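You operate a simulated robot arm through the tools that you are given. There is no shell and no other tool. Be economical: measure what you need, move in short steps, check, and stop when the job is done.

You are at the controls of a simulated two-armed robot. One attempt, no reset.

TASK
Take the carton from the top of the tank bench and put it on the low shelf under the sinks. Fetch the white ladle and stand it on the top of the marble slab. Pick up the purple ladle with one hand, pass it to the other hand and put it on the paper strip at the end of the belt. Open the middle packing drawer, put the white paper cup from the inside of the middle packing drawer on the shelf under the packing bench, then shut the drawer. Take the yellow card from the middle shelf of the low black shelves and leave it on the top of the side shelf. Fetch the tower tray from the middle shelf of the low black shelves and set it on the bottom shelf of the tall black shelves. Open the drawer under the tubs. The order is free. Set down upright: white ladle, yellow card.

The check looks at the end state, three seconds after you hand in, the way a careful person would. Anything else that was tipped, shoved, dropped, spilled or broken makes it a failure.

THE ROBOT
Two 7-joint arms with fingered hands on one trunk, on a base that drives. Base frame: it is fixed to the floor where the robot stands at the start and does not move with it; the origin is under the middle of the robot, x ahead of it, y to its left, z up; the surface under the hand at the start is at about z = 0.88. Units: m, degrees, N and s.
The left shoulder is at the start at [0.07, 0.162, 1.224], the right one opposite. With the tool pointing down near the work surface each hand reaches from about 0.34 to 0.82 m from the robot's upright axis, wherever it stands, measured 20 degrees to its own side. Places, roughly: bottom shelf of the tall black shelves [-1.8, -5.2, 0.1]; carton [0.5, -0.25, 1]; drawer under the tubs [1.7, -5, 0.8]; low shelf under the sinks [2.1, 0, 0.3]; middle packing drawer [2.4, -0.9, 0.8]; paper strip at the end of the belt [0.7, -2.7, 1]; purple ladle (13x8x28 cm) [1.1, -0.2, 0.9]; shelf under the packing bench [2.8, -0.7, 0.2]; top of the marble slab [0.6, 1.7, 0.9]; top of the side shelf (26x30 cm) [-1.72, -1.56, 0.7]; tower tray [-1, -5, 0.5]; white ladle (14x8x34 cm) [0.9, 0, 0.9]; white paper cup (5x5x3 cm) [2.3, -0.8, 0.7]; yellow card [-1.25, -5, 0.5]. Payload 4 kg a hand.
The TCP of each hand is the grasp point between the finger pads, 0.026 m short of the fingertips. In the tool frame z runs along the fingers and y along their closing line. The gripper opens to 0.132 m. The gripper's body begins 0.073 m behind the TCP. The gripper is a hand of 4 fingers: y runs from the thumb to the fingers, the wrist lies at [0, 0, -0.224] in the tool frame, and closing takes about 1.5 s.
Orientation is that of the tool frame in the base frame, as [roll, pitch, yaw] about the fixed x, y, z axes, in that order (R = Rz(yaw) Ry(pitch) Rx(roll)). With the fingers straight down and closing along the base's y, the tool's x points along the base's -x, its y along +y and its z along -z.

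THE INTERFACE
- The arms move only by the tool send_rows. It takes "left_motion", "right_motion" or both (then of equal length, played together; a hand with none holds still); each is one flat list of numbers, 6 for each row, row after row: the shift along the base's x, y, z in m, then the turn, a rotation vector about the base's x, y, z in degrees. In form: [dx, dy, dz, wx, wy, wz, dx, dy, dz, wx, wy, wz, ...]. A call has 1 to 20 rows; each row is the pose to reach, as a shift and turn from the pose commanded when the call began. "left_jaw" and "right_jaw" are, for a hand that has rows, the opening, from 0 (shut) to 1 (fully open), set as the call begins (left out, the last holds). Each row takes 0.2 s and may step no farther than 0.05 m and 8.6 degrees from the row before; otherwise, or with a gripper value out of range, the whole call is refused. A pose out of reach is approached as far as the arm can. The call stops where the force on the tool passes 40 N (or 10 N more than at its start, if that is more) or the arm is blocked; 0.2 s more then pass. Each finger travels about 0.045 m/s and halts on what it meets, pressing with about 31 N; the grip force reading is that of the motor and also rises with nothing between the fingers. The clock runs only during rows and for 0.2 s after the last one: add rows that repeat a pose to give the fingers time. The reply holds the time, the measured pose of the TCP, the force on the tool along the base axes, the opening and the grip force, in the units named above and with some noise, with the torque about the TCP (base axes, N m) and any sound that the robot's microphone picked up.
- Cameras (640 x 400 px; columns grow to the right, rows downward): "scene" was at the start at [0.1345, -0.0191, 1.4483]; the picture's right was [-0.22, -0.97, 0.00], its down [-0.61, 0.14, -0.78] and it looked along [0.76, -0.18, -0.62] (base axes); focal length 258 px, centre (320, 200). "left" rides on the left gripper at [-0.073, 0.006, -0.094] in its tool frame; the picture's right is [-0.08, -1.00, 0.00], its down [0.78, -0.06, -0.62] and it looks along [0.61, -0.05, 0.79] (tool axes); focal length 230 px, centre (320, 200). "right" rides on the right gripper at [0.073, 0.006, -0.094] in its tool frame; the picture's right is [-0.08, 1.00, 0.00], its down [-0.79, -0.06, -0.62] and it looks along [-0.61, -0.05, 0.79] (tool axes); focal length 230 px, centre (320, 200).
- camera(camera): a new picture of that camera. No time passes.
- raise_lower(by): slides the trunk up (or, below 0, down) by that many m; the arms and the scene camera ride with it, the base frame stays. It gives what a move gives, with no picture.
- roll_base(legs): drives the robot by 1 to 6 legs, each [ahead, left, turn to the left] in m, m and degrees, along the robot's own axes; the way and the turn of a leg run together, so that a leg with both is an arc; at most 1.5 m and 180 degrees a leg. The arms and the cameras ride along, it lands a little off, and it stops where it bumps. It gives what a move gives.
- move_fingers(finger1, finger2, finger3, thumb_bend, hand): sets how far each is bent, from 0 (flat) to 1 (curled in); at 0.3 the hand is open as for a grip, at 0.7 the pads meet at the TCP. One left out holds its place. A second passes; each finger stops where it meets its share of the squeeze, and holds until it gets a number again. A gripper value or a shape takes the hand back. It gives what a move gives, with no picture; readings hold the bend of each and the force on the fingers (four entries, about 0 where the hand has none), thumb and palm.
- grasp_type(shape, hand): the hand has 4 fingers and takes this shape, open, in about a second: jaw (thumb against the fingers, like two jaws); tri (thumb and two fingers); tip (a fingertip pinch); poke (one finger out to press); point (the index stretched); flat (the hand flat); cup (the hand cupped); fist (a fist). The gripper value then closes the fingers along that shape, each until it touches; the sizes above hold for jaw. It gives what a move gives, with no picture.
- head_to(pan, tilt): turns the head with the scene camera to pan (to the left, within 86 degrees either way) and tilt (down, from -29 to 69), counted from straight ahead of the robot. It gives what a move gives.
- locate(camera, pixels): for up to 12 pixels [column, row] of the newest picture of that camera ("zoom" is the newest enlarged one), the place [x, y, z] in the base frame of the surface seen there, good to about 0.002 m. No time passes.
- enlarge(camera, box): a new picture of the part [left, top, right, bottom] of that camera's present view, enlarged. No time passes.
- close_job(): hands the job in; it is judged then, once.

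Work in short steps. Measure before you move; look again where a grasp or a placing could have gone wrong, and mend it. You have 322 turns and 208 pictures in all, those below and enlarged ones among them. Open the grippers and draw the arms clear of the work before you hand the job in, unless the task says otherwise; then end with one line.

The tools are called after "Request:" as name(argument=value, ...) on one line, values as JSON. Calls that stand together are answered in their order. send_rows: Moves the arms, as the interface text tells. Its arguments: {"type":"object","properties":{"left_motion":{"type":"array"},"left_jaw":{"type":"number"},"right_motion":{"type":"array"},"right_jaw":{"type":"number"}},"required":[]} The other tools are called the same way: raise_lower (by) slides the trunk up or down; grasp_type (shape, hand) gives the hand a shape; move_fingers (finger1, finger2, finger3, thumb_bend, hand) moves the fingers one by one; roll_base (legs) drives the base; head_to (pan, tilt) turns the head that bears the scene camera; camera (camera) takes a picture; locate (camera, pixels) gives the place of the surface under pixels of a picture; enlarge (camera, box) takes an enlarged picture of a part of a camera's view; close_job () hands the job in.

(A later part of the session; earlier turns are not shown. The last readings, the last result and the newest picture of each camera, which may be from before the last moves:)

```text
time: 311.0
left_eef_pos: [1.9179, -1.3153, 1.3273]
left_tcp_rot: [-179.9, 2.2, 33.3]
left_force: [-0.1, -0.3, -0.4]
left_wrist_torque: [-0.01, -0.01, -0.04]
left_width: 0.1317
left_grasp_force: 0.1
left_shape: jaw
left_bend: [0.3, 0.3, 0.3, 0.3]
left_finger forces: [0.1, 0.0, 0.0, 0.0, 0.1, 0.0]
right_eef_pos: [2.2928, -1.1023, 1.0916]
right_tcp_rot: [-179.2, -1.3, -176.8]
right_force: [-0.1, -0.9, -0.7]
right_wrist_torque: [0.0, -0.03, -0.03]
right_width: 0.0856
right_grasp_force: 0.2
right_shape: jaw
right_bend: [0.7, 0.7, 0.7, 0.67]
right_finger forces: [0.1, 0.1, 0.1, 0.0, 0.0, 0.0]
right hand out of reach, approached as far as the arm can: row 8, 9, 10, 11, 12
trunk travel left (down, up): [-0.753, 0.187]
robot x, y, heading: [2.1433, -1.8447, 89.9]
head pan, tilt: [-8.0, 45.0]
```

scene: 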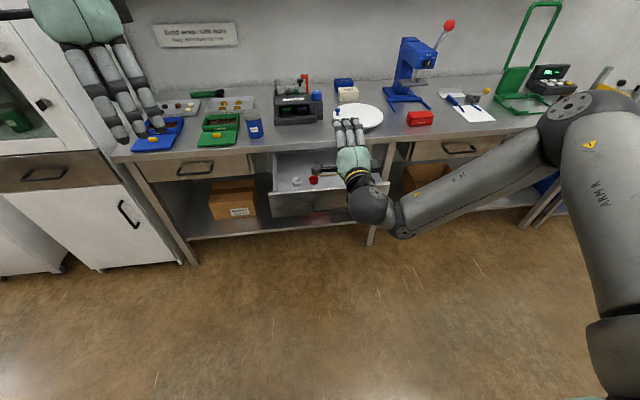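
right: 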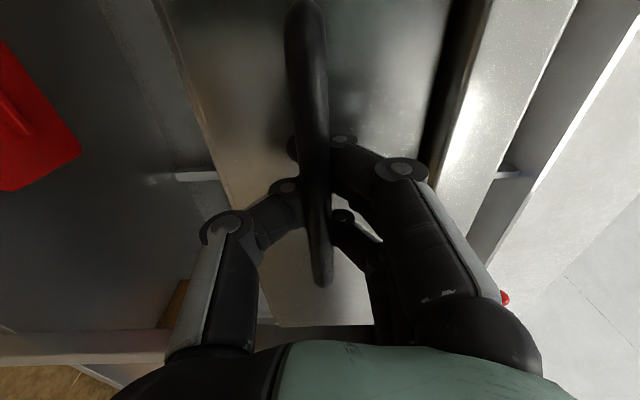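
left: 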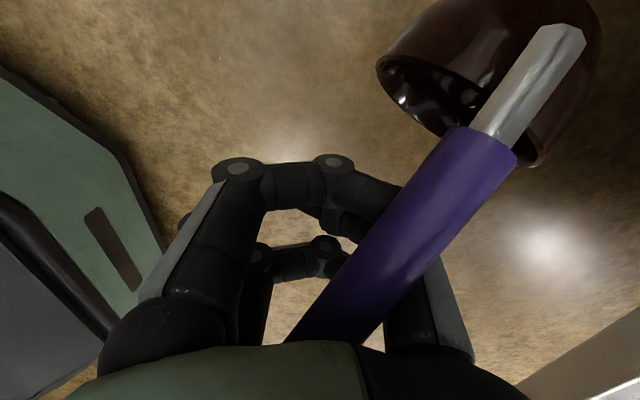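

The pose is at the arm's edge at this height. I draw back slightly, lower the trunk 0.2, and look from the hand.

Request:
send_rows(right_motion=[0, -0.02, 0, 0, 0, 0, 0, -0.03, 0, 0, 0, 0, 0, -0.03, 0, 0, 0, 0])

Request:
raise_lower(by=-0.2)

Request:
camera(camera="right")

```text
time: 311.8
left_eef_pos: [1.9216, -1.3128, 1.3266]
left_tcp_rot: [-179.7, 2.3, 33.2]
left_force: [0.3, -0.1, 0.2]
left_wrist_torque: [0.05, -0.01, 0.02]
left_width: 0.1319
left_grasp_force: 0.0
left_shape: jaw
left_bend: [0.3, 0.3, 0.3, 0.3]
left_finger forces: [0.1, 0.0, 0.1, 0.0, 0.0, 0.0]
right_eef_pos: [2.2788, -1.1097, 1.0809]
right_tcp_rot: [-175.8, -2.6, -176.6]
right_force: [1.2, 0.4, 1.1]
right_wrist_torque: [-0.03, 0.02, -0.01]
right_width: 0.0856
right_grasp_force: 0.0
right_shape: jaw
right_bend: [0.7, 0.7, 0.7, 0.67]
right_finger forces: [0.0, 0.1, 0.1, 0.0, 0.0, 0.0]
right hand out of reach, approached as far as the arm can: row 1, 2
trunk travel left (down, up): [-0.753, 0.187]
robot x, y, heading: [2.1399, -1.8402, 89.8]
head pan, tilt: [-8.0, 45.0]
```

```text
time: 313.9
left_eef_pos: [1.919, -1.3133, 1.1273]
left_tcp_rot: [-179.9, 2.3, 33.3]
left_force: [0.4, 0.7, 0.7]
left_wrist_torque: [0.04, 0.01, 0.0]
left_width: 0.1317
left_grasp_force: 0.2
left_shape: jaw
left_bend: [0.3, 0.3, 0.3, 0.3]
left_finger forces: [0.0, 0.0, 0.0, 0.0, 0.1, 0.0]
right_eef_pos: [2.2773, -1.1114, 0.8803]
right_tcp_rot: [-175.8, -2.5, -176.6]
right_force: [0.2, 0.5, -0.6]
right_wrist_torque: [0.03, 0.01, 0.02]
right_width: 0.0857
right_grasp_force: 0.1
right_shape: jaw
right_bend: [0.7, 0.7, 0.7, 0.67]
right_finger forces: [0.0, 0.0, 0.0, 0.0, 0.1, 0.2]
trunk travel left (down, up): [-0.553, 0.387]
robot x, y, heading: [2.1419, -1.8433, 90.0]
head pan, tilt: [-8.0, 45.0]
```

```text
87 pictures are left
```

right: 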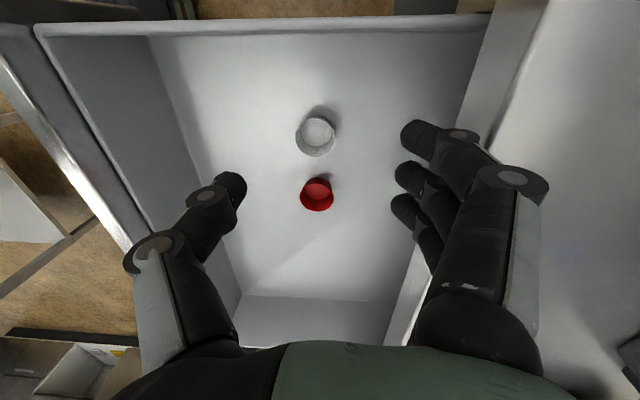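

Both cups show in the hand camera, white at (316,136). I measure it from here.

Request:
locate(camera="right", pixels=[[316, 140], [297, 136], [335, 134], [316, 118], [316, 155], [317, 195], [300, 185], [180, 100], [450, 100]])

```text
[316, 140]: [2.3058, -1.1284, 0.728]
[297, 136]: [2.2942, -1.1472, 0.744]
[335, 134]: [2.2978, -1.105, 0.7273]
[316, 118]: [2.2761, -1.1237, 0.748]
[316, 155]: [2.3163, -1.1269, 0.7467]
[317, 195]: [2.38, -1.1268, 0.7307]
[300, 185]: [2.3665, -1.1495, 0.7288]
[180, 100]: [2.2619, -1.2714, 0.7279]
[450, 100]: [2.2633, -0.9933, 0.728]
```

Cup centre (2.296,-1.126), rim 0.748. I straighten the hand and descend around it.

Request:
send_rows(right_motion=[0.01, -0.008, -0.02, 2.1, -1.2, -1.7, 0.019, -0.015, -0.04, 4.2, -2.5, -3.4, 0.019, -0.015, -0.08, 4.2, -2.5, -3.4, 0.019, -0.015, -0.08, 4.2, -2.5, -3.4])

Request:
camera(camera="right")

```text
time: 314.9
left_eef_pos: [1.9186, -1.3145, 1.1265]
left_tcp_rot: [-179.9, 2.3, 33.4]
left_force: [-0.4, -0.5, -0.1]
left_wrist_torque: [-0.01, 0.02, 0.0]
left_width: 0.132
left_grasp_force: 0.1
left_shape: jaw
left_bend: [0.3, 0.3, 0.3, 0.3]
left_finger forces: [0.0, 0.0, 0.0, 0.0, 0.0, 0.0]
right_eef_pos: [2.297, -1.1263, 0.8003]
right_tcp_rot: [-180.0, 0.1, -179.9]
right_force: [0.3, 0.1, -0.6]
right_wrist_torque: [0.03, -0.01, 0.0]
right_width: 0.0856
right_grasp_force: 0.1
right_shape: jaw
right_bend: [0.7, 0.7, 0.7, 0.67]
right_finger forces: [0.1, 0.0, 0.1, 0.0, 0.0, 0.1]
trunk travel left (down, up): [-0.553, 0.387]
robot x, y, heading: [2.1417, -1.8429, 89.8]
head pan, tilt: [-8.0, 45.0]
```

```text
86 pictures are left
```

right: 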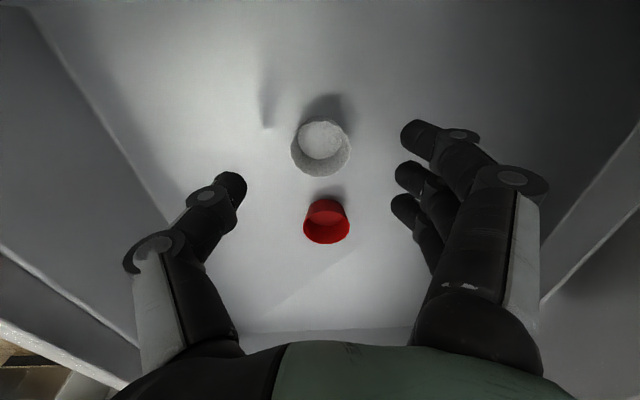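

Centred. I lower to z 0.757 and close gently.

Request:
send_rows(right_motion=[0, 0, -0.02, 0, 0, 0, 0, 0, -0.038, 0, 0, 0, 0, 0, -0.043, 0, 0, 0, 0, 0, -0.043, 0, 0, 0])

Request:
send_rows(right_motion=[0, 0, 0, 0, 0, 0, 0, 0, 0, 0, 0, 0, 0, 0, 0, 0, 0, 0, 0, 0, 0, 0, 0, 0, 0, 0, 0, 0, 0, 0, 0, 0, 0, 0, 0, 0], right_jaw=0)

Request:
camera(camera="right")

```text
time: 315.9
left_eef_pos: [1.9191, -1.3129, 1.1259]
left_tcp_rot: [-179.9, 2.3, 33.4]
left_force: [-0.6, 0.7, -0.5]
left_wrist_torque: [-0.03, -0.01, -0.02]
left_width: 0.1319
left_grasp_force: 0.0
left_shape: jaw
left_bend: [0.3, 0.3, 0.3, 0.3]
left_finger forces: [0.0, 0.1, 0.0, 0.0, 0.0, 0.1]
right_eef_pos: [2.2977, -1.1267, 0.7578]
right_tcp_rot: [-180.0, 0.0, -179.8]
right_force: [0.2, 0.1, -0.6]
right_wrist_torque: [0.0, 0.03, 0.01]
right_width: 0.0856
right_grasp_force: 0.1
right_shape: jaw
right_bend: [0.7, 0.7, 0.7, 0.67]
right_finger forces: [0.0, 0.1, 0.0, 0.0, 0.1, 0.1]
trunk travel left (down, up): [-0.553, 0.387]
robot x, y, heading: [2.1435, -1.8458, 90.0]
head pan, tilt: [-8.0, 45.0]
```

```text
time: 317.4
left_eef_pos: [1.9187, -1.3135, 1.1268]
left_tcp_rot: [-179.9, 2.4, 33.5]
left_force: [-0.3, 0.0, 0.1]
left_wrist_torque: [0.0, -0.01, -0.01]
left_width: 0.1318
left_grasp_force: 0.0
left_shape: jaw
left_bend: [0.3, 0.3, 0.3, 0.3]
left_finger forces: [0.1, 0.0, 0.1, 0.1, 0.0, 0.0]
right_eef_pos: [2.2982, -1.1271, 0.7579]
right_tcp_rot: [180.0, 0.2, -179.8]
right_force: [0.7, -0.1, 0.0]
right_wrist_torque: [0.0, 0.01, 0.0]
right_width: 0.0217
right_grasp_force: 7.0
right_shape: jaw
right_bend: [0.71, 0.73, 0.63, 0.7]
right_finger forces: [3.1, 2.3, 1.1, 0.0, 5.9, 0.0]
trunk travel left (down, up): [-0.553, 0.387]
robot x, y, heading: [2.1447, -1.8451, 89.6]
head pan, tilt: [-8.0, 45.0]
```

```text
85 pictures are left
```

right: 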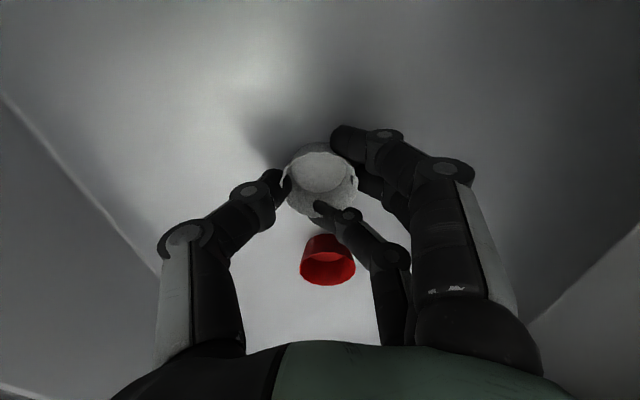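

The cup is held lightly between thumb and fingers, the red one untouched. I lift slowly.

Request:
send_rows(right_motion=[0, 0, 0.01, 0, 0, 0, 0, 0, 0.03, 0, 0, 0, 0, 0, 0.06, 0, 0, 0, 0, 0, 0.1, 0, 0, 0, 0, 0, 0.1, 0, 0, 0])

Request:
camera(camera="right")

```text
time: 318.6
left_eef_pos: [1.9211, -1.3133, 1.1257]
left_tcp_rot: [-179.8, 2.2, 33.1]
left_force: [-0.4, 0.2, 0.3]
left_wrist_torque: [-0.04, 0.0, 0.02]
left_width: 0.1317
left_grasp_force: 0.1
left_shape: jaw
left_bend: [0.3, 0.3, 0.3, 0.3]
left_finger forces: [0.1, 0.0, 0.0, 0.0, 0.0, 0.0]
right_eef_pos: [2.2972, -1.1257, 0.8551]
right_tcp_rot: [-179.9, 0.1, -179.8]
right_force: [0.2, -0.4, 0.0]
right_wrist_torque: [-0.03, 0.03, 0.0]
right_width: 0.0216
right_grasp_force: 8.0
right_shape: jaw
right_bend: [0.71, 0.73, 0.63, 0.7]
right_finger forces: [3.3, 2.6, 1.0, 0.0, 6.4, 0.1]
trunk travel left (down, up): [-0.553, 0.387]
robot x, y, heading: [2.1373, -1.8444, 89.7]
head pan, tilt: [-8.0, 45.0]
```

```text
84 pictures are left
```

right: 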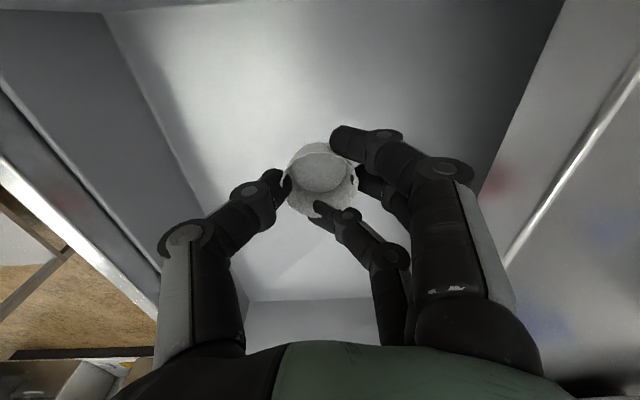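

Held. I raise it clear, back away, shift right so the left hand is before the drawer, and lower.

Request:
send_rows(right_motion=[0, 0, 0.04, 0, 0, 0, 0, 0, 0.08, 0, 0, 0, 0, -0.03, 0.11, 0, 0, 0, 0, -0.06, 0.11, 0, 0, 0], left_motion=[0, 0, 0, 0, 0, 0, 0, 0, 0, 0, 0, 0, 0, 0, 0, 0, 0, 0, 0, 0, 0, 0, 0, 0], left_jaw=0)

Request:
roll_base(legs=[[-0.3, 0, 0], [0, -0.35, 0.3]])

Request:
raise_lower(by=-0.2)

Request:
send_rows(left_motion=[0.03, 0, -0.03, 0, 0, 0, 0.06, 0, -0.06, 0, 0, 0, 0.1, 0, -0.09, 0, 0, 0, 0.13, 0, -0.12, 0, 0, 0])

Request:
camera(camera="scene")

```text
time: 319.6
left_eef_pos: [1.9187, -1.3136, 1.1268]
left_tcp_rot: [-179.8, 2.3, 33.4]
left_force: [0.0, -0.2, -0.5]
left_wrist_torque: [-0.01, -0.02, -0.02]
left_width: 0.0442
left_grasp_force: 0.1
left_shape: jaw
left_bend: [0.73, 0.73, 0.73, 0.7]
left_finger forces: [0.1, 0.0, 0.0, 0.0, 0.0, 0.0]
right_eef_pos: [2.293, -1.1294, 0.9557]
right_tcp_rot: [-179.8, 0.2, -179.8]
right_force: [-0.2, 0.4, 0.3]
right_wrist_torque: [0.0, 0.02, -0.01]
right_width: 0.0213
right_grasp_force: 7.6
right_shape: jaw
right_bend: [0.71, 0.73, 0.63, 0.7]
right_finger forces: [3.4, 2.6, 1.1, 0.1, 6.4, 0.0]
right hand out of reach, approached as far as the arm can: row 3, 4
trunk travel left (down, up): [-0.553, 0.387]
robot x, y, heading: [2.143, -1.8454, 90.1]
head pan, tilt: [-8.0, 45.0]
```

```text
time: 323.5
left_eef_pos: [2.277, -1.6159, 1.1261]
left_tcp_rot: [-179.9, 2.2, 33.7]
left_force: [-0.6, 0.2, -0.1]
left_wrist_torque: [0.0, 0.0, -0.02]
left_width: 0.0
left_grasp_force: 31.5
left_shape: jaw
left_bend: [0.69, 0.57, 0.69, 0.67]
left_finger forces: [0.0, 0.0, 0.1, 0.0, 0.0, 0.0]
right_eef_pos: [2.6508, -1.4306, 0.9554]
right_tcp_rot: [180.0, 0.2, -179.4]
right_force: [0.4, 0.9, 0.6]
right_wrist_torque: [0.01, -0.03, -0.01]
right_width: 0.0213
right_grasp_force: 7.6
right_shape: jaw
right_bend: [0.71, 0.73, 0.63, 0.7]
right_finger forces: [3.4, 2.6, 1.0, 0.1, 6.4, 0.0]
trunk travel left (down, up): [-0.553, 0.387]
robot x, y, heading: [2.4988, -2.1448, 90.3]
head pan, tilt: [-8.0, 45.0]
```

```text
time: 325.7
left_eef_pos: [2.2788, -1.6155, 0.9269]
left_tcp_rot: [-179.9, 2.4, 33.8]
left_force: [-0.4, -0.2, 0.4]
left_wrist_torque: [-0.01, 0.04, 0.02]
left_width: 0.0
left_grasp_force: 31.2
left_shape: jaw
left_bend: [0.69, 0.57, 0.69, 0.67]
left_finger forces: [0.0, 0.0, 0.1, 0.0, 0.0, 0.1]
right_eef_pos: [2.6499, -1.4298, 0.7554]
right_tcp_rot: [180.0, 0.1, -179.5]
right_force: [0.9, 0.5, 0.3]
right_wrist_torque: [-0.03, 0.01, 0.02]
right_width: 0.0215
right_grasp_force: 7.5
right_shape: jaw
right_bend: [0.71, 0.73, 0.63, 0.7]
right_finger forces: [3.4, 2.5, 1.1, 0.0, 6.4, 0.1]
trunk travel left (down, up): [-0.353, 0.587]
robot x, y, heading: [2.5021, -2.1475, 90.0]
head pan, tilt: [-8.0, 45.0]
```

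```text
time: 326.7
left_eef_pos: [2.4107, -1.6135, 0.8063]
left_tcp_rot: [-179.9, 2.3, 33.8]
left_force: [-0.6, -1.1, 0.6]
left_wrist_torque: [0.0, 0.0, 0.04]
left_width: 0.0001
left_grasp_force: 31.3
left_shape: jaw
left_bend: [0.69, 0.57, 0.69, 0.67]
left_finger forces: [0.0, 0.0, 0.1, 0.1, 0.0, 0.1]
right_eef_pos: [2.6497, -1.4319, 0.756]
right_tcp_rot: [-180.0, 0.1, -179.5]
right_force: [0.2, 0.0, 0.1]
right_wrist_torque: [-0.05, 0.01, 0.0]
right_width: 0.0218
right_grasp_force: 8.1
right_shape: jaw
right_bend: [0.71, 0.73, 0.63, 0.7]
right_finger forces: [3.5, 2.6, 1.1, 0.0, 6.5, 0.0]
trunk travel left (down, up): [-0.353, 0.587]
robot x, y, heading: [2.5023, -2.1492, 90.4]
head pan, tilt: [-8.0, 45.0]
```

```text
83 pictures are left
```

scene: 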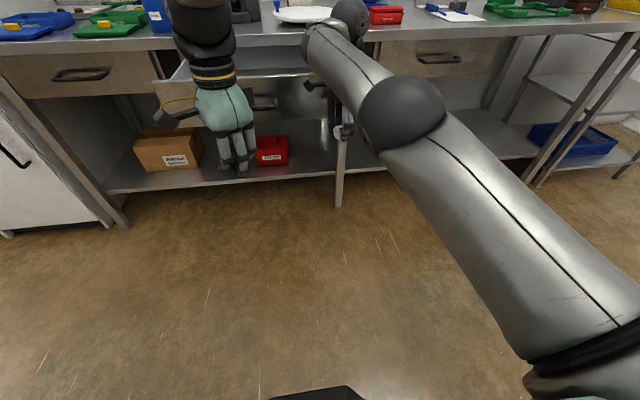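

The right hand is too far forward; I draw it aside, then push the drawer shut with the closed left hand by driving ahead.

Request:
send_rows(right_motion=[0.03, -0.03, 0, 0, 0, 0, 0.07, -0.06, 0, 0, 0, 0, 0.11, -0.09, 0, 0, 0, 0, 0.14, -0.12, 0, 0, 0, 0, 0.16, -0.15, 0, 0, 0, 0])

Request:
roll_base(legs=[[0.38, 0, 0]])

Request:
camera(camera="scene")

```text
time: 327.9
left_eef_pos: [2.4116, -1.6137, 0.8063]
left_tcp_rot: [-179.8, 2.3, 33.7]
left_force: [-0.2, 0.1, -0.7]
left_wrist_torque: [-0.01, 0.02, 0.03]
left_width: 0.0
left_grasp_force: 31.5
left_shape: jaw
left_bend: [0.69, 0.57, 0.69, 0.67]
left_finger forces: [0.0, 0.0, 0.0, 0.0, 0.1, 0.0]
right_eef_pos: [2.8265, -1.4371, 0.7125]
right_tcp_rot: [-180.0, 0.1, -179.4]
right_force: [-0.1, -0.7, 0.9]
right_wrist_torque: [-0.01, 0.03, -0.02]
right_width: 0.0218
right_grasp_force: 7.8
right_shape: jaw
right_bend: [0.71, 0.73, 0.63, 0.7]
right_finger forces: [3.4, 2.6, 1.2, 0.0, 6.3, 0.0]
right hand out of reach, approached as far as the arm can: row 1, 2, 3, 4, 5
trunk travel left (down, up): [-0.353, 0.587]
robot x, y, heading: [2.5002, -2.1426, 90.1]
head pan, tilt: [-8.0, 45.0]
```

```text
time: 330.2
left_eef_pos: [2.4006, -1.2507, 0.8062]
left_tcp_rot: [-179.8, 2.2, 34.3]
left_force: [0.6, -0.6, -0.7]
left_wrist_torque: [0.01, -0.02, 0.01]
left_width: 0.0
left_grasp_force: 31.5
left_shape: jaw
left_bend: [0.69, 0.57, 0.69, 0.68]
left_finger forces: [0.0, 0.0, 0.0, 0.1, 0.1, 0.0]
right_eef_pos: [2.8107, -1.07, 0.7122]
right_tcp_rot: [-179.8, 0.0, -179.1]
right_force: [-3.1, -9.2, 2.3]
right_wrist_torque: [1.52, -0.42, 0.06]
right_width: 0.0211
right_grasp_force: 7.9
right_shape: jaw
right_bend: [0.71, 0.73, 0.63, 0.7]
right_finger forces: [3.4, 2.7, 1.3, 0.0, 6.4, 0.0]
trunk travel left (down, up): [-0.353, 0.587]
robot x, y, heading: [2.4967, -1.7799, 90.6]
head pan, tilt: [-8.0, 45.0]
stopped in leg 1: the force on the tool passed its limit at 177 N (the readings are from after the stop); the commanded pose is now the measured one
```

```text
82 pictures are left
```

scene: 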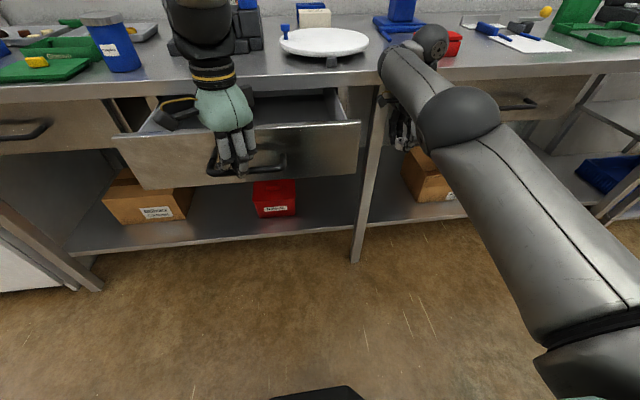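

The right arm couldn't draw back in that orientation and met the bench edge. I back off, turn the right wrist to its default yaw (cup stays level), and then retract it.

Request:
roll_base(legs=[[-0.35, 0, 0]])

Request:
send_rows(right_motion=[0, 0, 0.02, 0, 0, 8.2, 0, 0, 0.04, 0, 0, 16.4, 0, 0, 0.06, 0, 0, 24.6, 0, 0, 0.06, 0, 0, 32.8, 0, 0, 0.06, 0, 0, 41, 0, 0, 0.06, 0, 0, 49.2, 0, 0, 0.06, 0, 0, 57.4, 0, 0, 0.06, 0, 0, 65.6, 0, 0, 0.06, 0, 0, 73.8, 0, -0.03, 0.06, 0, 0, 82, 0, -0.06, 0.06, 0, 0, 90, 0, -0.1, 0.06, 0, 0, 90, 0, -0.14, 0.06, 0, 0, 90, 0, -0.18, 0.06, 0, 0, 90])

Request:
camera(camera="right")

```text
time: 332.6
left_eef_pos: [2.4033, -1.6064, 0.807]
left_tcp_rot: [-179.9, 2.3, 34.9]
left_force: [0.3, 0.2, 0.4]
left_wrist_torque: [0.03, 0.02, 0.01]
left_width: 0.0
left_grasp_force: 31.1
left_shape: jaw
left_bend: [0.69, 0.57, 0.69, 0.68]
left_finger forces: [0.0, 0.0, 0.0, 0.1, 0.0, 0.0]
right_eef_pos: [2.8136, -1.4235, 0.7107]
right_tcp_rot: [-179.7, -0.1, -178.7]
right_force: [0.3, -0.1, 0.0]
right_wrist_torque: [-0.01, -0.01, 0.02]
right_width: 0.0216
right_grasp_force: 8.0
right_shape: jaw
right_bend: [0.71, 0.73, 0.63, 0.7]
right_finger forces: [3.5, 2.8, 1.2, 0.1, 6.3, 0.0]
trunk travel left (down, up): [-0.353, 0.587]
robot x, y, heading: [2.5055, -2.1336, 91.2]
head pan, tilt: [-8.0, 45.0]
```

```text
time: 335.6
left_eef_pos: [2.4045, -1.6074, 0.8068]
left_tcp_rot: [-179.9, 2.2, 34.8]
left_force: [-0.5, -1.0, 0.2]
left_wrist_torque: [0.0, 0.0, 0.01]
left_width: 0.0
left_grasp_force: 31.2
left_shape: jaw
left_bend: [0.69, 0.57, 0.69, 0.68]
left_finger forces: [0.0, 0.0, 0.1, 0.0, 0.0, 0.0]
right_eef_pos: [2.8157, -1.4174, 0.7474]
right_tcp_rot: [-179.8, -0.2, -88.7]
right_force: [-0.1, 0.5, 0.0]
right_wrist_torque: [0.03, -0.02, 0.0]
right_width: 0.0212
right_grasp_force: 8.0
right_shape: jaw
right_bend: [0.71, 0.73, 0.63, 0.7]
right_finger forces: [3.4, 2.7, 1.2, 0.0, 6.2, 0.0]
right hand out of reach, approached as far as the arm can: row 1, 2, 3, 4, 5, 6, 7, 8, 9, 10, 11, 12, 13, 14
trunk travel left (down, up): [-0.353, 0.587]
robot x, y, heading: [2.5037, -2.1353, 91.4]
head pan, tilt: [-8.0, 45.0]
```

```text
81 pictures are left
```

right: 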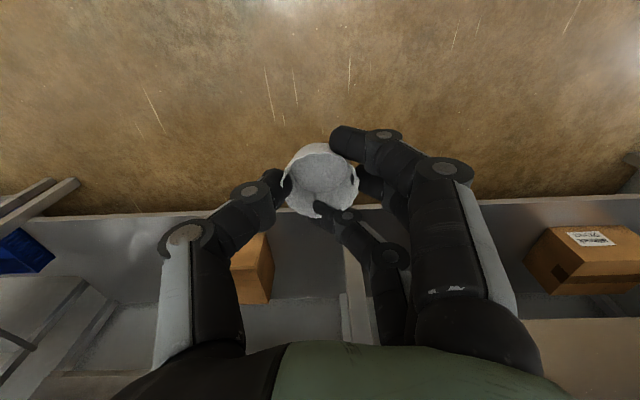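

The cup is still held. The arm seems stuck in its posture; I try raising the hand toward shoulder height before drawing it back.

Request:
send_rows(right_motion=[-0.02, 0.03, 0.04, 0, 0, 0, -0.04, 0.06, 0.08, 0, 0, 0, -0.06, 0.06, 0.12, 0, 0, 0, -0.08, 0.06, 0.16, 0, 0, 0, -0.1, 0.04, 0.2, 0, 0, 0, -0.12, 0.02, 0.24, 0, 0, 0, -0.12, 0, 0.26, 0, 0, 0, -0.12, 0, 0.26, 0, 0, 0])

Request:
head_to(pan=-45, tilt=40)

Request:
camera(camera="scene")

```text
refused: row 1 steps farther than a row can; nothing moved
```

```text
time: 336.6
left_eef_pos: [2.403, -1.6066, 0.8057]
left_tcp_rot: [-179.9, 2.4, 34.7]
left_force: [0.0, -0.2, 0.1]
left_wrist_torque: [0.04, 0.0, -0.04]
left_width: 0.0
left_grasp_force: 31.1
left_shape: jaw
left_bend: [0.69, 0.57, 0.69, 0.68]
left_finger forces: [0.0, 0.0, 0.0, 0.0, 0.0, 0.0]
right_eef_pos: [2.8148, -1.4174, 0.7475]
right_tcp_rot: [-179.8, -0.1, -88.7]
right_force: [0.3, -0.7, -1.4]
right_wrist_torque: [-0.02, 0.0, -0.01]
right_width: 0.0213
right_grasp_force: 7.9
right_shape: jaw
right_bend: [0.71, 0.73, 0.63, 0.7]
right_finger forces: [3.4, 2.8, 1.2, 0.0, 6.4, 0.0]
trunk travel left (down, up): [-0.353, 0.587]
robot x, y, heading: [2.5112, -2.1338, 91.2]
head pan, tilt: [-45.0, 40.0]
```

```text
80 pictures are left
```

scene: 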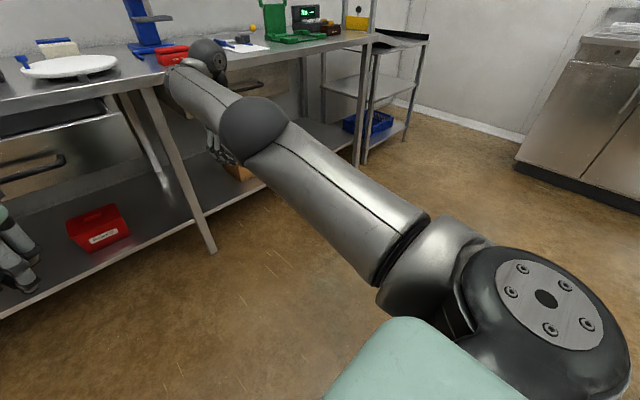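

I resend with smaller steps.

Request:
send_rows(right_motion=[-0.01, 0.02, 0.04, 0, 0, 0, -0.02, 0.04, 0.08, 0, 0, 0, -0.04, 0.05, 0.12, 0, 0, 0, -0.06, 0.05, 0.16, 0, 0, 0, -0.08, 0.04, 0.2, 0, 0, 0, -0.1, 0.03, 0.24, 0, 0, 0, -0.1, 0.02, 0.26, 0, 0, 0, -0.1, 0.02, 0.26, 0, 0, 0])

```text
time: 338.4
left_eef_pos: [2.4031, -1.6058, 0.8046]
left_tcp_rot: [-179.9, 2.4, 34.8]
left_force: [-1.1, 0.7, -0.2]
left_wrist_torque: [-0.01, -0.04, -0.04]
left_width: 0.0
left_grasp_force: 31.3
left_shape: jaw
left_bend: [0.69, 0.57, 0.69, 0.68]
left_finger forces: [0.1, 0.1, 0.1, 0.0, 0.0, 0.0]
right_eef_pos: [2.7253, -1.4144, 0.9767]
right_tcp_rot: [179.0, 4.8, -89.3]
right_force: [-0.9, 0.5, 0.4]
right_wrist_torque: [0.0, -0.02, -0.01]
right_width: 0.021
right_grasp_force: 7.4
right_shape: jaw
right_bend: [0.71, 0.73, 0.63, 0.7]
right_finger forces: [3.7, 3.0, 1.3, 0.0, 6.4, 0.0]
right hand out of reach, approached as far as the arm can: row 3, 4, 5, 6, 7, 8
trunk travel left (down, up): [-0.353, 0.587]
robot x, y, heading: [2.5084, -2.1374, 91.1]
head pan, tilt: [-45.0, 40.0]
```

Upward works, inward doesn't, so I leave the right arm and instead stretch the left arm further ahead so it leads while pushing.

Request:
send_rows(left_motion=[0, 0.045, 0, 0, 0, 0, 0, 0.09, 0, 0, 0, 0, 0, 0.135, 0, 0, 0, 0, 0, 0.18, 0, 0, 0, 0, 0, 0.225, 0, 0, 0, 0, 0, 0.26, 0, 0, 0, 0, 0, 0.26, 0, 0, 0, 0])

Request:
head_to(pan=0, tilt=40)

Request:
camera(camera="scene")

```text
time: 340.0
left_eef_pos: [2.4085, -1.4913, 0.8003]
left_tcp_rot: [-179.9, 2.4, 34.7]
left_force: [0.2, -0.2, -0.2]
left_wrist_torque: [0.01, 0.01, -0.01]
left_width: 0.0
left_grasp_force: 30.8
left_shape: jaw
left_bend: [0.69, 0.57, 0.69, 0.68]
left_finger forces: [0.0, 0.0, 0.0, 0.0, 0.0, 0.1]
left hand out of reach, approached as far as the arm can: row 3, 4, 5, 6, 7
right_eef_pos: [2.7268, -1.4145, 0.9771]
right_tcp_rot: [179.0, 4.9, -89.2]
right_force: [-0.7, -0.3, 0.5]
right_wrist_torque: [-0.01, -0.01, -0.03]
right_width: 0.021
right_grasp_force: 8.0
right_shape: jaw
right_bend: [0.71, 0.73, 0.63, 0.7]
right_finger forces: [3.7, 2.9, 1.3, 0.0, 6.4, 0.1]
trunk travel left (down, up): [-0.353, 0.587]
robot x, y, heading: [2.5045, -2.1357, 90.9]
head pan, tilt: [-45.0, 40.0]
```

```text
time: 341.1
left_eef_pos: [2.4098, -1.4919, 0.8014]
left_tcp_rot: [-179.9, 2.3, 34.8]
left_force: [0.7, -0.3, 0.6]
left_wrist_torque: [-0.01, 0.02, 0.01]
left_width: 0.0
left_grasp_force: 30.7
left_shape: jaw
left_bend: [0.69, 0.57, 0.69, 0.68]
left_finger forces: [0.0, 0.0, 0.0, 0.0, 0.0, 0.0]
right_eef_pos: [2.7267, -1.4147, 0.9768]
right_tcp_rot: [179.1, 4.9, -89.3]
right_force: [0.0, -0.3, 0.2]
right_wrist_torque: [-0.02, 0.01, 0.02]
right_width: 0.0209
right_grasp_force: 8.2
right_shape: jaw
right_bend: [0.71, 0.73, 0.63, 0.7]
right_finger forces: [3.7, 2.9, 1.3, 0.0, 6.4, 0.1]
trunk travel left (down, up): [-0.353, 0.587]
robot x, y, heading: [2.5034, -2.1346, 91.6]
head pan, tilt: [0.0, 40.0]
```

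```text
79 pictures are left
```

scene: 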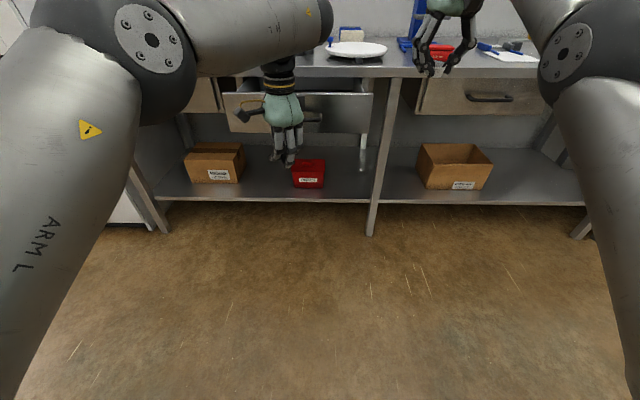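

The right arm has now unfolded with its elbow up. I try once more to bring it back.

Request:
send_rows(right_motion=[0, 0.02, 0, 0, 0, 0, 0, 0, 0, 0, 0, 0, 0, -0.02, 0, 0, 0, 0, 0, -0.04, 0, 0, 0, 0])

```text
time: 342.1
left_eef_pos: [2.4097, -1.4905, 0.8007]
left_tcp_rot: [-179.9, 2.4, 34.7]
left_force: [-0.2, -0.1, 0.5]
left_wrist_torque: [0.0, 0.0, 0.0]
left_width: 0.0002
left_grasp_force: 31.1
left_shape: jaw
left_bend: [0.69, 0.57, 0.69, 0.68]
left_finger forces: [0.0, 0.0, 0.1, 0.1, 0.0, 0.1]
right_eef_pos: [2.7257, -1.4182, 0.9797]
right_tcp_rot: [179.0, 4.9, -89.3]
right_force: [-0.3, 0.6, 0.1]
right_wrist_torque: [0.01, 0.0, 0.06]
right_width: 0.0213
right_grasp_force: 7.8
right_shape: jaw
right_bend: [0.71, 0.73, 0.63, 0.7]
right_finger forces: [3.7, 3.0, 1.3, 0.0, 6.4, 0.0]
right hand out of reach, approached as far as the arm can: row 1, 3, 4
trunk travel left (down, up): [-0.353, 0.587]
robot x, y, heading: [2.5051, -2.1345, 91.2]
head pan, tilt: [0.0, 40.0]
```

I'll place the cup first, on the free right part of the shelf. I measure that area.

Request:
enlarge(camera="scene", box=[360, 60, 600, 240])

Request:
locate(camera="scene", pixels=[[520, 195], [540, 185], [490, 180], [418, 170], [400, 180], [378, 230], [575, 235], [510, 165], [440, 50], [485, 98], [265, 115], [555, 195]])

```text
2.22 times, centred on (480, 150) of scene
```

zoom: 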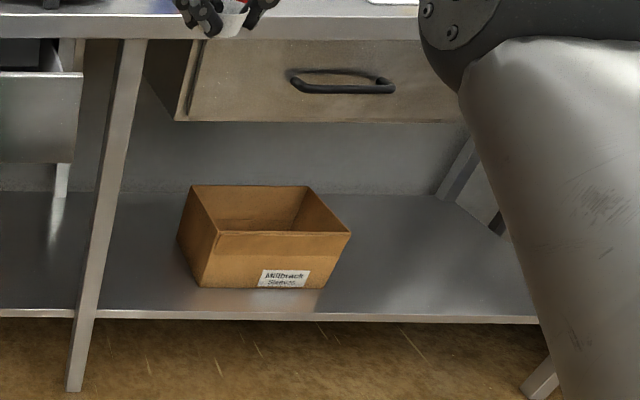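

```text
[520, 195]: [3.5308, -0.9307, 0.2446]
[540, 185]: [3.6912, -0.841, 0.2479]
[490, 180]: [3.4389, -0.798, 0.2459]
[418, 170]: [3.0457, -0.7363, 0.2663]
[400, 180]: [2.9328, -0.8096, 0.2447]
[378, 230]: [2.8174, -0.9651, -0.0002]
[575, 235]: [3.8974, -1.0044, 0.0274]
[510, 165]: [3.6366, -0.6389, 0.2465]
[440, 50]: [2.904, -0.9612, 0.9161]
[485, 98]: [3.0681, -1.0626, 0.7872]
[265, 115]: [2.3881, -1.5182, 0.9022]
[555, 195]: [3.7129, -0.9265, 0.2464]
```

The shelf is free around (3.58,-0.92). I drive right and lower the trunk and hand outside the bench.

Request:
roll_base(legs=[[0, -0.84, -1.2]])

Request:
raise_lower(by=-0.34)

Request:
send_rows(right_motion=[0, 0, -0.04, 0, 0, 0, 0, 0.02, -0.08, 0, 0, 0, 0, 0.04, -0.12, 0, 0, 0, 0, 0.06, -0.16, 0, 0, 0, 0, 0.08, -0.2, 0, 0, 0, 0, 0.1, -0.24, 0, 0, 0, 0, 0.12, -0.28, 0, 0, 0, 0, 0.14, -0.32, 0, 0, 0, 0, 0.16, -0.34, 0, 0, 0, 0, 0.16, -0.34, 0, 0, 0])

Request:
head_to(pan=-15, tilt=25)

Request:
camera(camera="scene")

```text
time: 346.6
left_eef_pos: [3.2678, -1.4834, 0.8002]
left_tcp_rot: [-179.9, 2.3, 32.9]
left_force: [-0.6, 0.5, -0.4]
left_wrist_torque: [0.02, 0.0, 0.01]
left_width: 0.0
left_grasp_force: 31.4
left_shape: jaw
left_bend: [0.69, 0.57, 0.69, 0.68]
left_finger forces: [0.0, 0.1, 0.0, 0.0, 0.1, 0.0]
right_eef_pos: [3.5889, -1.4233, 0.9805]
right_tcp_rot: [178.8, 4.9, -91.2]
right_force: [0.1, 0.2, -0.7]
right_wrist_torque: [0.02, -0.03, 0.02]
right_width: 0.0211
right_grasp_force: 7.8
right_shape: jaw
right_bend: [0.71, 0.73, 0.63, 0.7]
right_finger forces: [3.7, 2.9, 1.2, 0.0, 6.4, 0.0]
trunk travel left (down, up): [-0.353, 0.587]
robot x, y, heading: [3.3438, -2.1318, 89.5]
head pan, tilt: [0.0, 40.0]
```

```text
time: 349.9
left_eef_pos: [3.2691, -1.4827, 0.4608]
left_tcp_rot: [-179.9, 2.2, 32.9]
left_force: [0.1, -0.5, 0.2]
left_wrist_torque: [0.0, -0.01, 0.02]
left_width: 0.0
left_grasp_force: 31.1
left_shape: jaw
left_bend: [0.69, 0.57, 0.69, 0.68]
left_finger forces: [0.1, 0.1, 0.0, 0.1, 0.0, 0.0]
right_eef_pos: [3.5883, -1.4234, 0.6413]
right_tcp_rot: [179.1, 4.9, -91.3]
right_force: [0.1, 0.2, 0.2]
right_wrist_torque: [-0.01, 0.0, -0.03]
right_width: 0.0211
right_grasp_force: 8.1
right_shape: jaw
right_bend: [0.71, 0.73, 0.63, 0.7]
right_finger forces: [3.7, 2.9, 1.4, 0.0, 6.3, 0.1]
trunk travel left (down, up): [-0.013, 0.927]
robot x, y, heading: [3.3409, -2.1338, 89.1]
head pan, tilt: [0.0, 40.0]
```

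```text
time: 352.1
left_eef_pos: [3.2694, -1.4833, 0.4605]
left_tcp_rot: [-179.9, 2.2, 32.9]
left_force: [0.0, 0.7, 0.7]
left_wrist_torque: [0.0, 0.0, 0.0]
left_width: 0.0001
left_grasp_force: 30.7
left_shape: jaw
left_bend: [0.69, 0.57, 0.69, 0.68]
left_finger forces: [0.0, 0.0, 0.1, 0.1, 0.0, 0.0]
right_eef_pos: [3.5753, -1.3372, 0.3137]
right_tcp_rot: [179.0, 5.0, -91.1]
right_force: [-0.2, 0.1, -0.4]
right_wrist_torque: [0.0, -0.01, 0.01]
right_width: 0.0211
right_grasp_force: 7.7
right_shape: jaw
right_bend: [0.71, 0.73, 0.63, 0.7]
right_finger forces: [3.8, 3.2, 1.5, 0.0, 6.3, 0.0]
right hand out of reach, approached as far as the arm can: row 1, 5, 6, 7, 8, 9, 10
trunk travel left (down, up): [-0.013, 0.927]
robot x, y, heading: [3.3421, -2.1303, 89.2]
head pan, tilt: [0.0, 40.0]
```

```text
time: 352.9
left_eef_pos: [3.2683, -1.484, 0.4627]
left_tcp_rot: [-179.9, 2.3, 33.0]
left_force: [0.3, -0.5, 0.1]
left_wrist_torque: [-0.01, -0.03, -0.02]
left_width: 0.0
left_grasp_force: 31.4
left_shape: jaw
left_bend: [0.69, 0.57, 0.69, 0.68]
left_finger forces: [0.0, 0.0, 0.0, 0.1, 0.0, 0.0]
right_eef_pos: [3.5728, -1.3372, 0.3147]
right_tcp_rot: [179.0, 4.9, -91.3]
right_force: [0.1, 0.1, 0.1]
right_wrist_torque: [-0.01, 0.03, -0.02]
right_width: 0.021
right_grasp_force: 7.5
right_shape: jaw
right_bend: [0.71, 0.73, 0.63, 0.7]
right_finger forces: [3.9, 3.2, 1.5, 0.0, 6.3, 0.0]
trunk travel left (down, up): [-0.013, 0.927]
robot x, y, heading: [3.3414, -2.1332, 89.3]
head pan, tilt: [-15.0, 25.0]
```

```text
77 pictures are left
```

scene: 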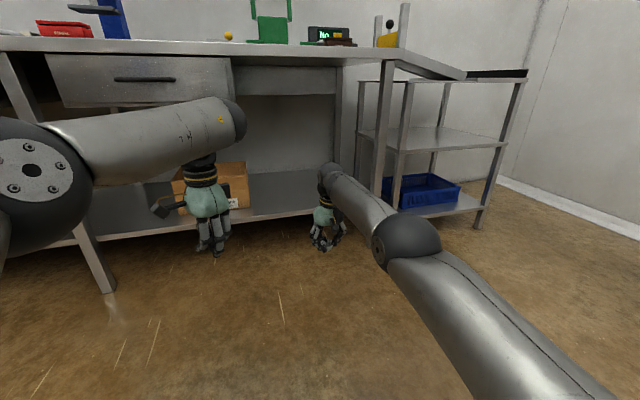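

I check clearances and pull the left arm back so it won't meet the bench.

Request:
send_rows(left_motion=[0, -0.05, 0, 0, 0, 0, 0, -0.1, 0, 0, 0, 0, 0, -0.15, 0, 0, 0, 0, 0, -0.2, 0, 0, 0, 0, 0, -0.25, 0, 0, 0, 0, 0, -0.3, 0, 0, 0, 0])

Request:
locate(camera="scene", pixels=[[405, 235], [350, 195], [330, 175], [380, 150], [320, 240], [390, 215], [335, 235]])

Request:
camera(camera="right")

```text
time: 354.3
left_eef_pos: [3.2698, -1.7805, 0.4589]
left_tcp_rot: [-179.8, 2.3, 32.9]
left_force: [-0.8, -0.4, 0.8]
left_wrist_torque: [0.03, 0.0, 0.0]
left_width: 0.0
left_grasp_force: 31.0
left_shape: jaw
left_bend: [0.69, 0.57, 0.69, 0.68]
left_finger forces: [0.0, 0.1, 0.0, 0.1, 0.1, 0.1]
right_eef_pos: [3.5745, -1.3383, 0.3139]
right_tcp_rot: [179.0, 4.9, -91.2]
right_force: [1.3, -0.1, -1.0]
right_wrist_torque: [-0.02, 0.0, 0.0]
right_width: 0.021
right_grasp_force: 8.3
right_shape: jaw
right_bend: [0.71, 0.73, 0.63, 0.7]
right_finger forces: [3.8, 3.2, 1.6, 0.1, 6.4, 0.1]
trunk travel left (down, up): [-0.013, 0.927]
robot x, y, heading: [3.3421, -2.1313, 89.3]
head pan, tilt: [-15.0, 25.0]
```

```text
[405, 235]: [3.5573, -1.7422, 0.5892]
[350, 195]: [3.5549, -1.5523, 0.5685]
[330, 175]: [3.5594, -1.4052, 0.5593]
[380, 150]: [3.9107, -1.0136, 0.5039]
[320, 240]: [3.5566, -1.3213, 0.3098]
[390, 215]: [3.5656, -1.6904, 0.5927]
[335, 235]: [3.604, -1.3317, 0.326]
```

```text
76 pictures are left
```

right: 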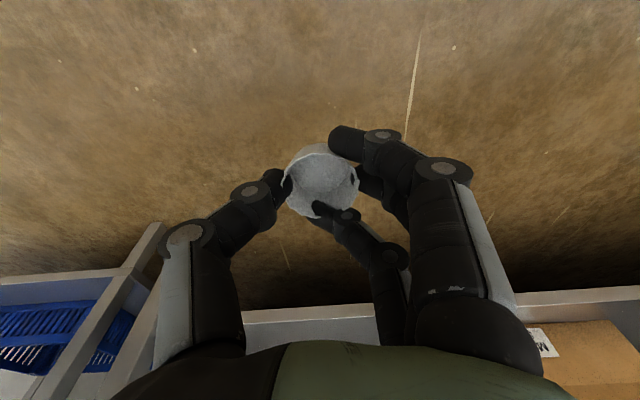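

The arm runs level at z≤0.59, below the drawers. I drive forward 0.41 m so the cup is over the shelf.

Request:
roll_base(legs=[[0.41, 0, 0]])

Request:
camera(camera="scene")

Request:
camera(camera="right")

```text
time: 356.8
left_eef_pos: [3.275, -1.3719, 0.4586]
left_tcp_rot: [-179.9, 2.3, 32.9]
left_force: [0.1, 0.1, -0.1]
left_wrist_torque: [0.03, 0.0, -0.02]
left_width: 0.0
left_grasp_force: 31.1
left_shape: jaw
left_bend: [0.69, 0.57, 0.69, 0.68]
left_finger forces: [0.0, 0.0, 0.0, 0.0, 0.1, 0.1]
right_eef_pos: [3.5801, -0.9285, 0.3134]
right_tcp_rot: [179.0, 4.9, -91.3]
right_force: [-0.7, 0.3, -0.5]
right_wrist_torque: [0.01, -0.02, 0.04]
right_width: 0.0211
right_grasp_force: 8.4
right_shape: jaw
right_bend: [0.71, 0.73, 0.63, 0.7]
right_finger forces: [3.8, 3.2, 1.5, 0.0, 6.4, 0.1]
trunk travel left (down, up): [-0.013, 0.927]
robot x, y, heading: [3.3492, -1.7207, 89.0]
head pan, tilt: [-15.0, 25.0]
```

```text
75 pictures are left
```

scene: 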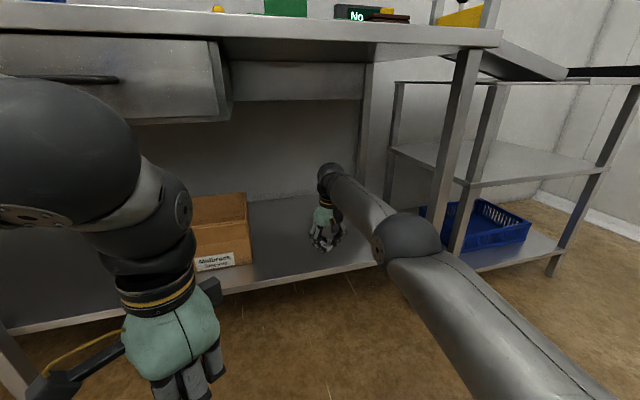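

```text
74 pictures are left
```

right: 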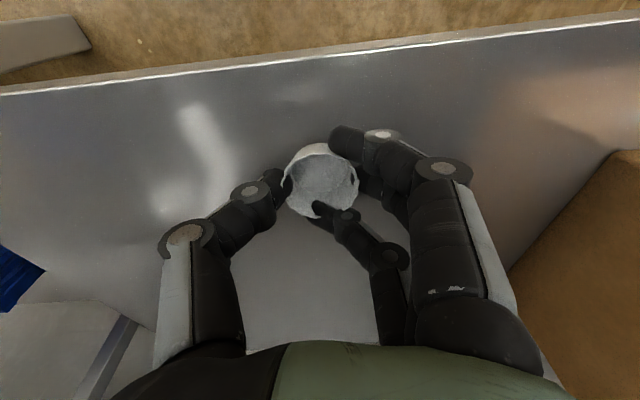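

Over the free shelf. I lower in small steps, watching the response.

Request:
send_rows(right_motion=[0, 0, -0.01, 0, 0, 0, 0, 0, -0.02, 0, 0, 0, 0, 0, -0.02, 0, 0, 0])

```text
time: 357.6
left_eef_pos: [3.2755, -1.3706, 0.4597]
left_tcp_rot: [-180.0, 2.3, 32.9]
left_force: [-1.1, 0.4, -0.9]
left_wrist_torque: [-0.02, 0.03, 0.04]
left_width: 0.0
left_grasp_force: 31.0
left_shape: jaw
left_bend: [0.69, 0.57, 0.69, 0.68]
left_finger forces: [0.0, 0.1, 0.1, 0.1, 0.0, 0.1]
right_eef_pos: [3.5824, -0.9278, 0.2951]
right_tcp_rot: [178.9, 4.9, -91.2]
right_force: [-1.0, -0.2, -0.2]
right_wrist_torque: [0.0, 0.02, -0.01]
right_width: 0.0212
right_grasp_force: 8.3
right_shape: jaw
right_bend: [0.71, 0.73, 0.63, 0.7]
right_finger forces: [3.8, 3.4, 1.6, 0.0, 6.3, 0.0]
trunk travel left (down, up): [-0.013, 0.927]
robot x, y, heading: [3.3494, -1.7222, 89.2]
head pan, tilt: [-15.0, 25.0]
```

Responding well. I level the hand by 5° and lower until touch.

Request:
send_rows(right_motion=[0, 0, -0.005, -2.5, -0.5, 0, 0, 0, -0.01, -4.9, -1, 0, 0, 0, -0.015, -4.9, -1, 0, 0, 0, -0.019, -4.9, -1, 0, 0, 0, -0.019, -4.9, -1, 0])

Request:
camera(camera="right")

```text
time: 358.8
left_eef_pos: [3.2763, -1.371, 0.459]
left_tcp_rot: [-179.8, 2.3, 32.9]
left_force: [-0.6, 0.0, 1.0]
left_wrist_torque: [-0.03, 0.0, -0.01]
left_width: 0.0002
left_grasp_force: 31.6
left_shape: jaw
left_bend: [0.69, 0.57, 0.69, 0.68]
left_finger forces: [0.0, 0.0, 0.0, 0.0, 0.0, 0.0]
right_eef_pos: [3.5861, -0.9475, 0.2784]
right_tcp_rot: [-179.8, 0.1, -91.2]
right_force: [-0.9, 0.4, 0.0]
right_wrist_torque: [0.01, 0.0, -0.02]
right_width: 0.0209
right_grasp_force: 7.5
right_shape: jaw
right_bend: [0.71, 0.73, 0.63, 0.7]
right_finger forces: [3.8, 3.3, 1.5, 0.1, 6.1, 0.0]
right hand out of reach, approached as far as the arm can: row 1, 2, 3, 4, 5
trunk travel left (down, up): [-0.013, 0.927]
robot x, y, heading: [3.3472, -1.7207, 89.2]
head pan, tilt: [-15.0, 25.0]
```

```text
73 pictures are left
```

right: 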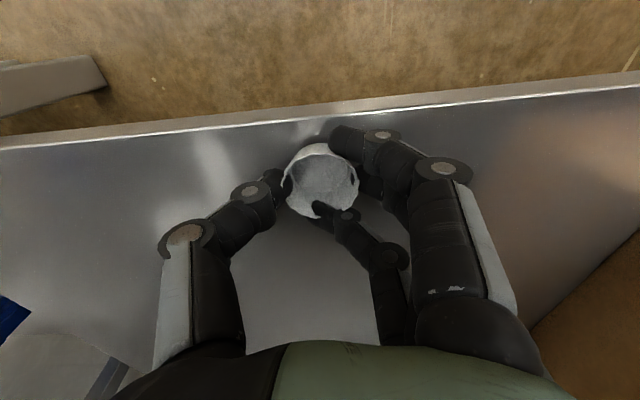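

Level at z 0.278, but near the edge. I creep forward 4 cm and lower the rest.

Request:
roll_base(legs=[[0.05, 0, 0]])

Request:
send_rows(right_motion=[0, 0, -0.003, 0, 0, 0, 0, 0, -0.005, 0, 0, 0, 0, 0, -0.005, 0, 0, 0])

```text
time: 359.7
left_eef_pos: [3.2756, -1.3196, 0.4589]
left_tcp_rot: [-179.9, 2.3, 32.9]
left_force: [0.5, -0.5, 0.2]
left_wrist_torque: [0.02, -0.01, -0.04]
left_width: 0.0
left_grasp_force: 30.8
left_shape: jaw
left_bend: [0.69, 0.57, 0.69, 0.68]
left_finger forces: [0.0, 0.0, 0.1, 0.0, 0.1, 0.0]
right_eef_pos: [3.5868, -0.8961, 0.2773]
right_tcp_rot: [-180.0, 0.2, -91.3]
right_force: [0.4, -0.3, -0.2]
right_wrist_torque: [-0.01, 0.01, 0.02]
right_width: 0.021
right_grasp_force: 7.4
right_shape: jaw
right_bend: [0.71, 0.73, 0.63, 0.7]
right_finger forces: [3.7, 3.3, 1.5, 0.0, 6.1, 0.0]
trunk travel left (down, up): [-0.013, 0.927]
robot x, y, heading: [3.3479, -1.6734, 89.3]
head pan, tilt: [-15.0, 25.0]
```

```text
time: 360.5
left_eef_pos: [3.2749, -1.3194, 0.4584]
left_tcp_rot: [-179.9, 2.4, 32.8]
left_force: [0.2, 0.4, -0.2]
left_wrist_torque: [0.01, 0.01, 0.01]
left_width: 0.0003
left_grasp_force: 31.4
left_shape: jaw
left_bend: [0.69, 0.57, 0.69, 0.68]
left_finger forces: [0.1, 0.0, 0.0, 0.0, 0.0, 0.0]
right_eef_pos: [3.5866, -0.8958, 0.2739]
right_tcp_rot: [-179.8, 0.1, -91.2]
right_force: [-0.1, -0.2, 0.5]
right_wrist_torque: [0.01, -0.01, 0.03]
right_width: 0.0213
right_grasp_force: 8.1
right_shape: jaw
right_bend: [0.71, 0.73, 0.63, 0.7]
right_finger forces: [3.6, 3.3, 1.4, 0.0, 6.1, 0.0]
trunk travel left (down, up): [-0.013, 0.927]
robot x, y, heading: [3.3508, -1.6709, 89.2]
head pan, tilt: [-15.0, 25.0]
```

At shelf level. I open the hand.

Request:
send_rows(right_motion=[0, 0, 0, 0, 0, 0, 0, 0, 0, 0, 0, 0, 0, 0, 0, 0, 0, 0, 0, 0, 0, 0, 0, 0, 0, 0, 0, 0, 0, 0, 0, 0, 0, 0, 0, 0], right_jaw=0.65)

Request:
camera(camera="right")

```text
time: 361.9
left_eef_pos: [3.275, -1.3199, 0.4593]
left_tcp_rot: [-179.8, 2.3, 32.8]
left_force: [0.2, -0.4, 1.0]
left_wrist_torque: [0.0, -0.01, 0.01]
left_width: 0.0
left_grasp_force: 30.7
left_shape: jaw
left_bend: [0.69, 0.57, 0.69, 0.68]
left_finger forces: [0.0, 0.0, 0.0, 0.0, 0.0, 0.1]
right_eef_pos: [3.5867, -0.8969, 0.2743]
right_tcp_rot: [-179.9, 0.0, -91.3]
right_force: [-0.3, -0.4, -0.4]
right_wrist_torque: [-0.01, 0.04, -0.01]
right_width: 0.0855
right_grasp_force: 0.0
right_shape: jaw
right_bend: [0.7, 0.7, 0.7, 0.67]
right_finger forces: [0.1, 0.0, 0.1, 0.0, 0.0, 0.0]
trunk travel left (down, up): [-0.013, 0.927]
robot x, y, heading: [3.3502, -1.6725, 89.4]
head pan, tilt: [-15.0, 25.0]
```

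```text
72 pictures are left
```

right: 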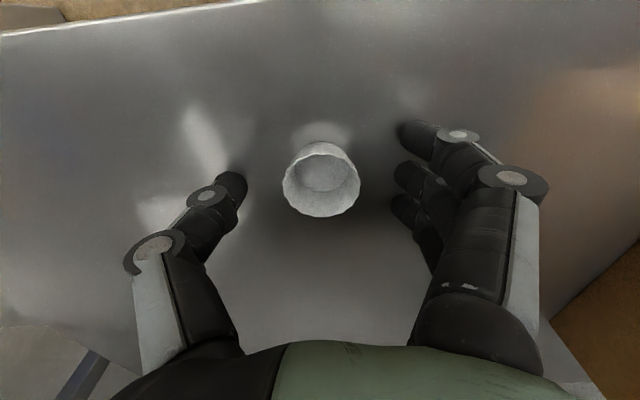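

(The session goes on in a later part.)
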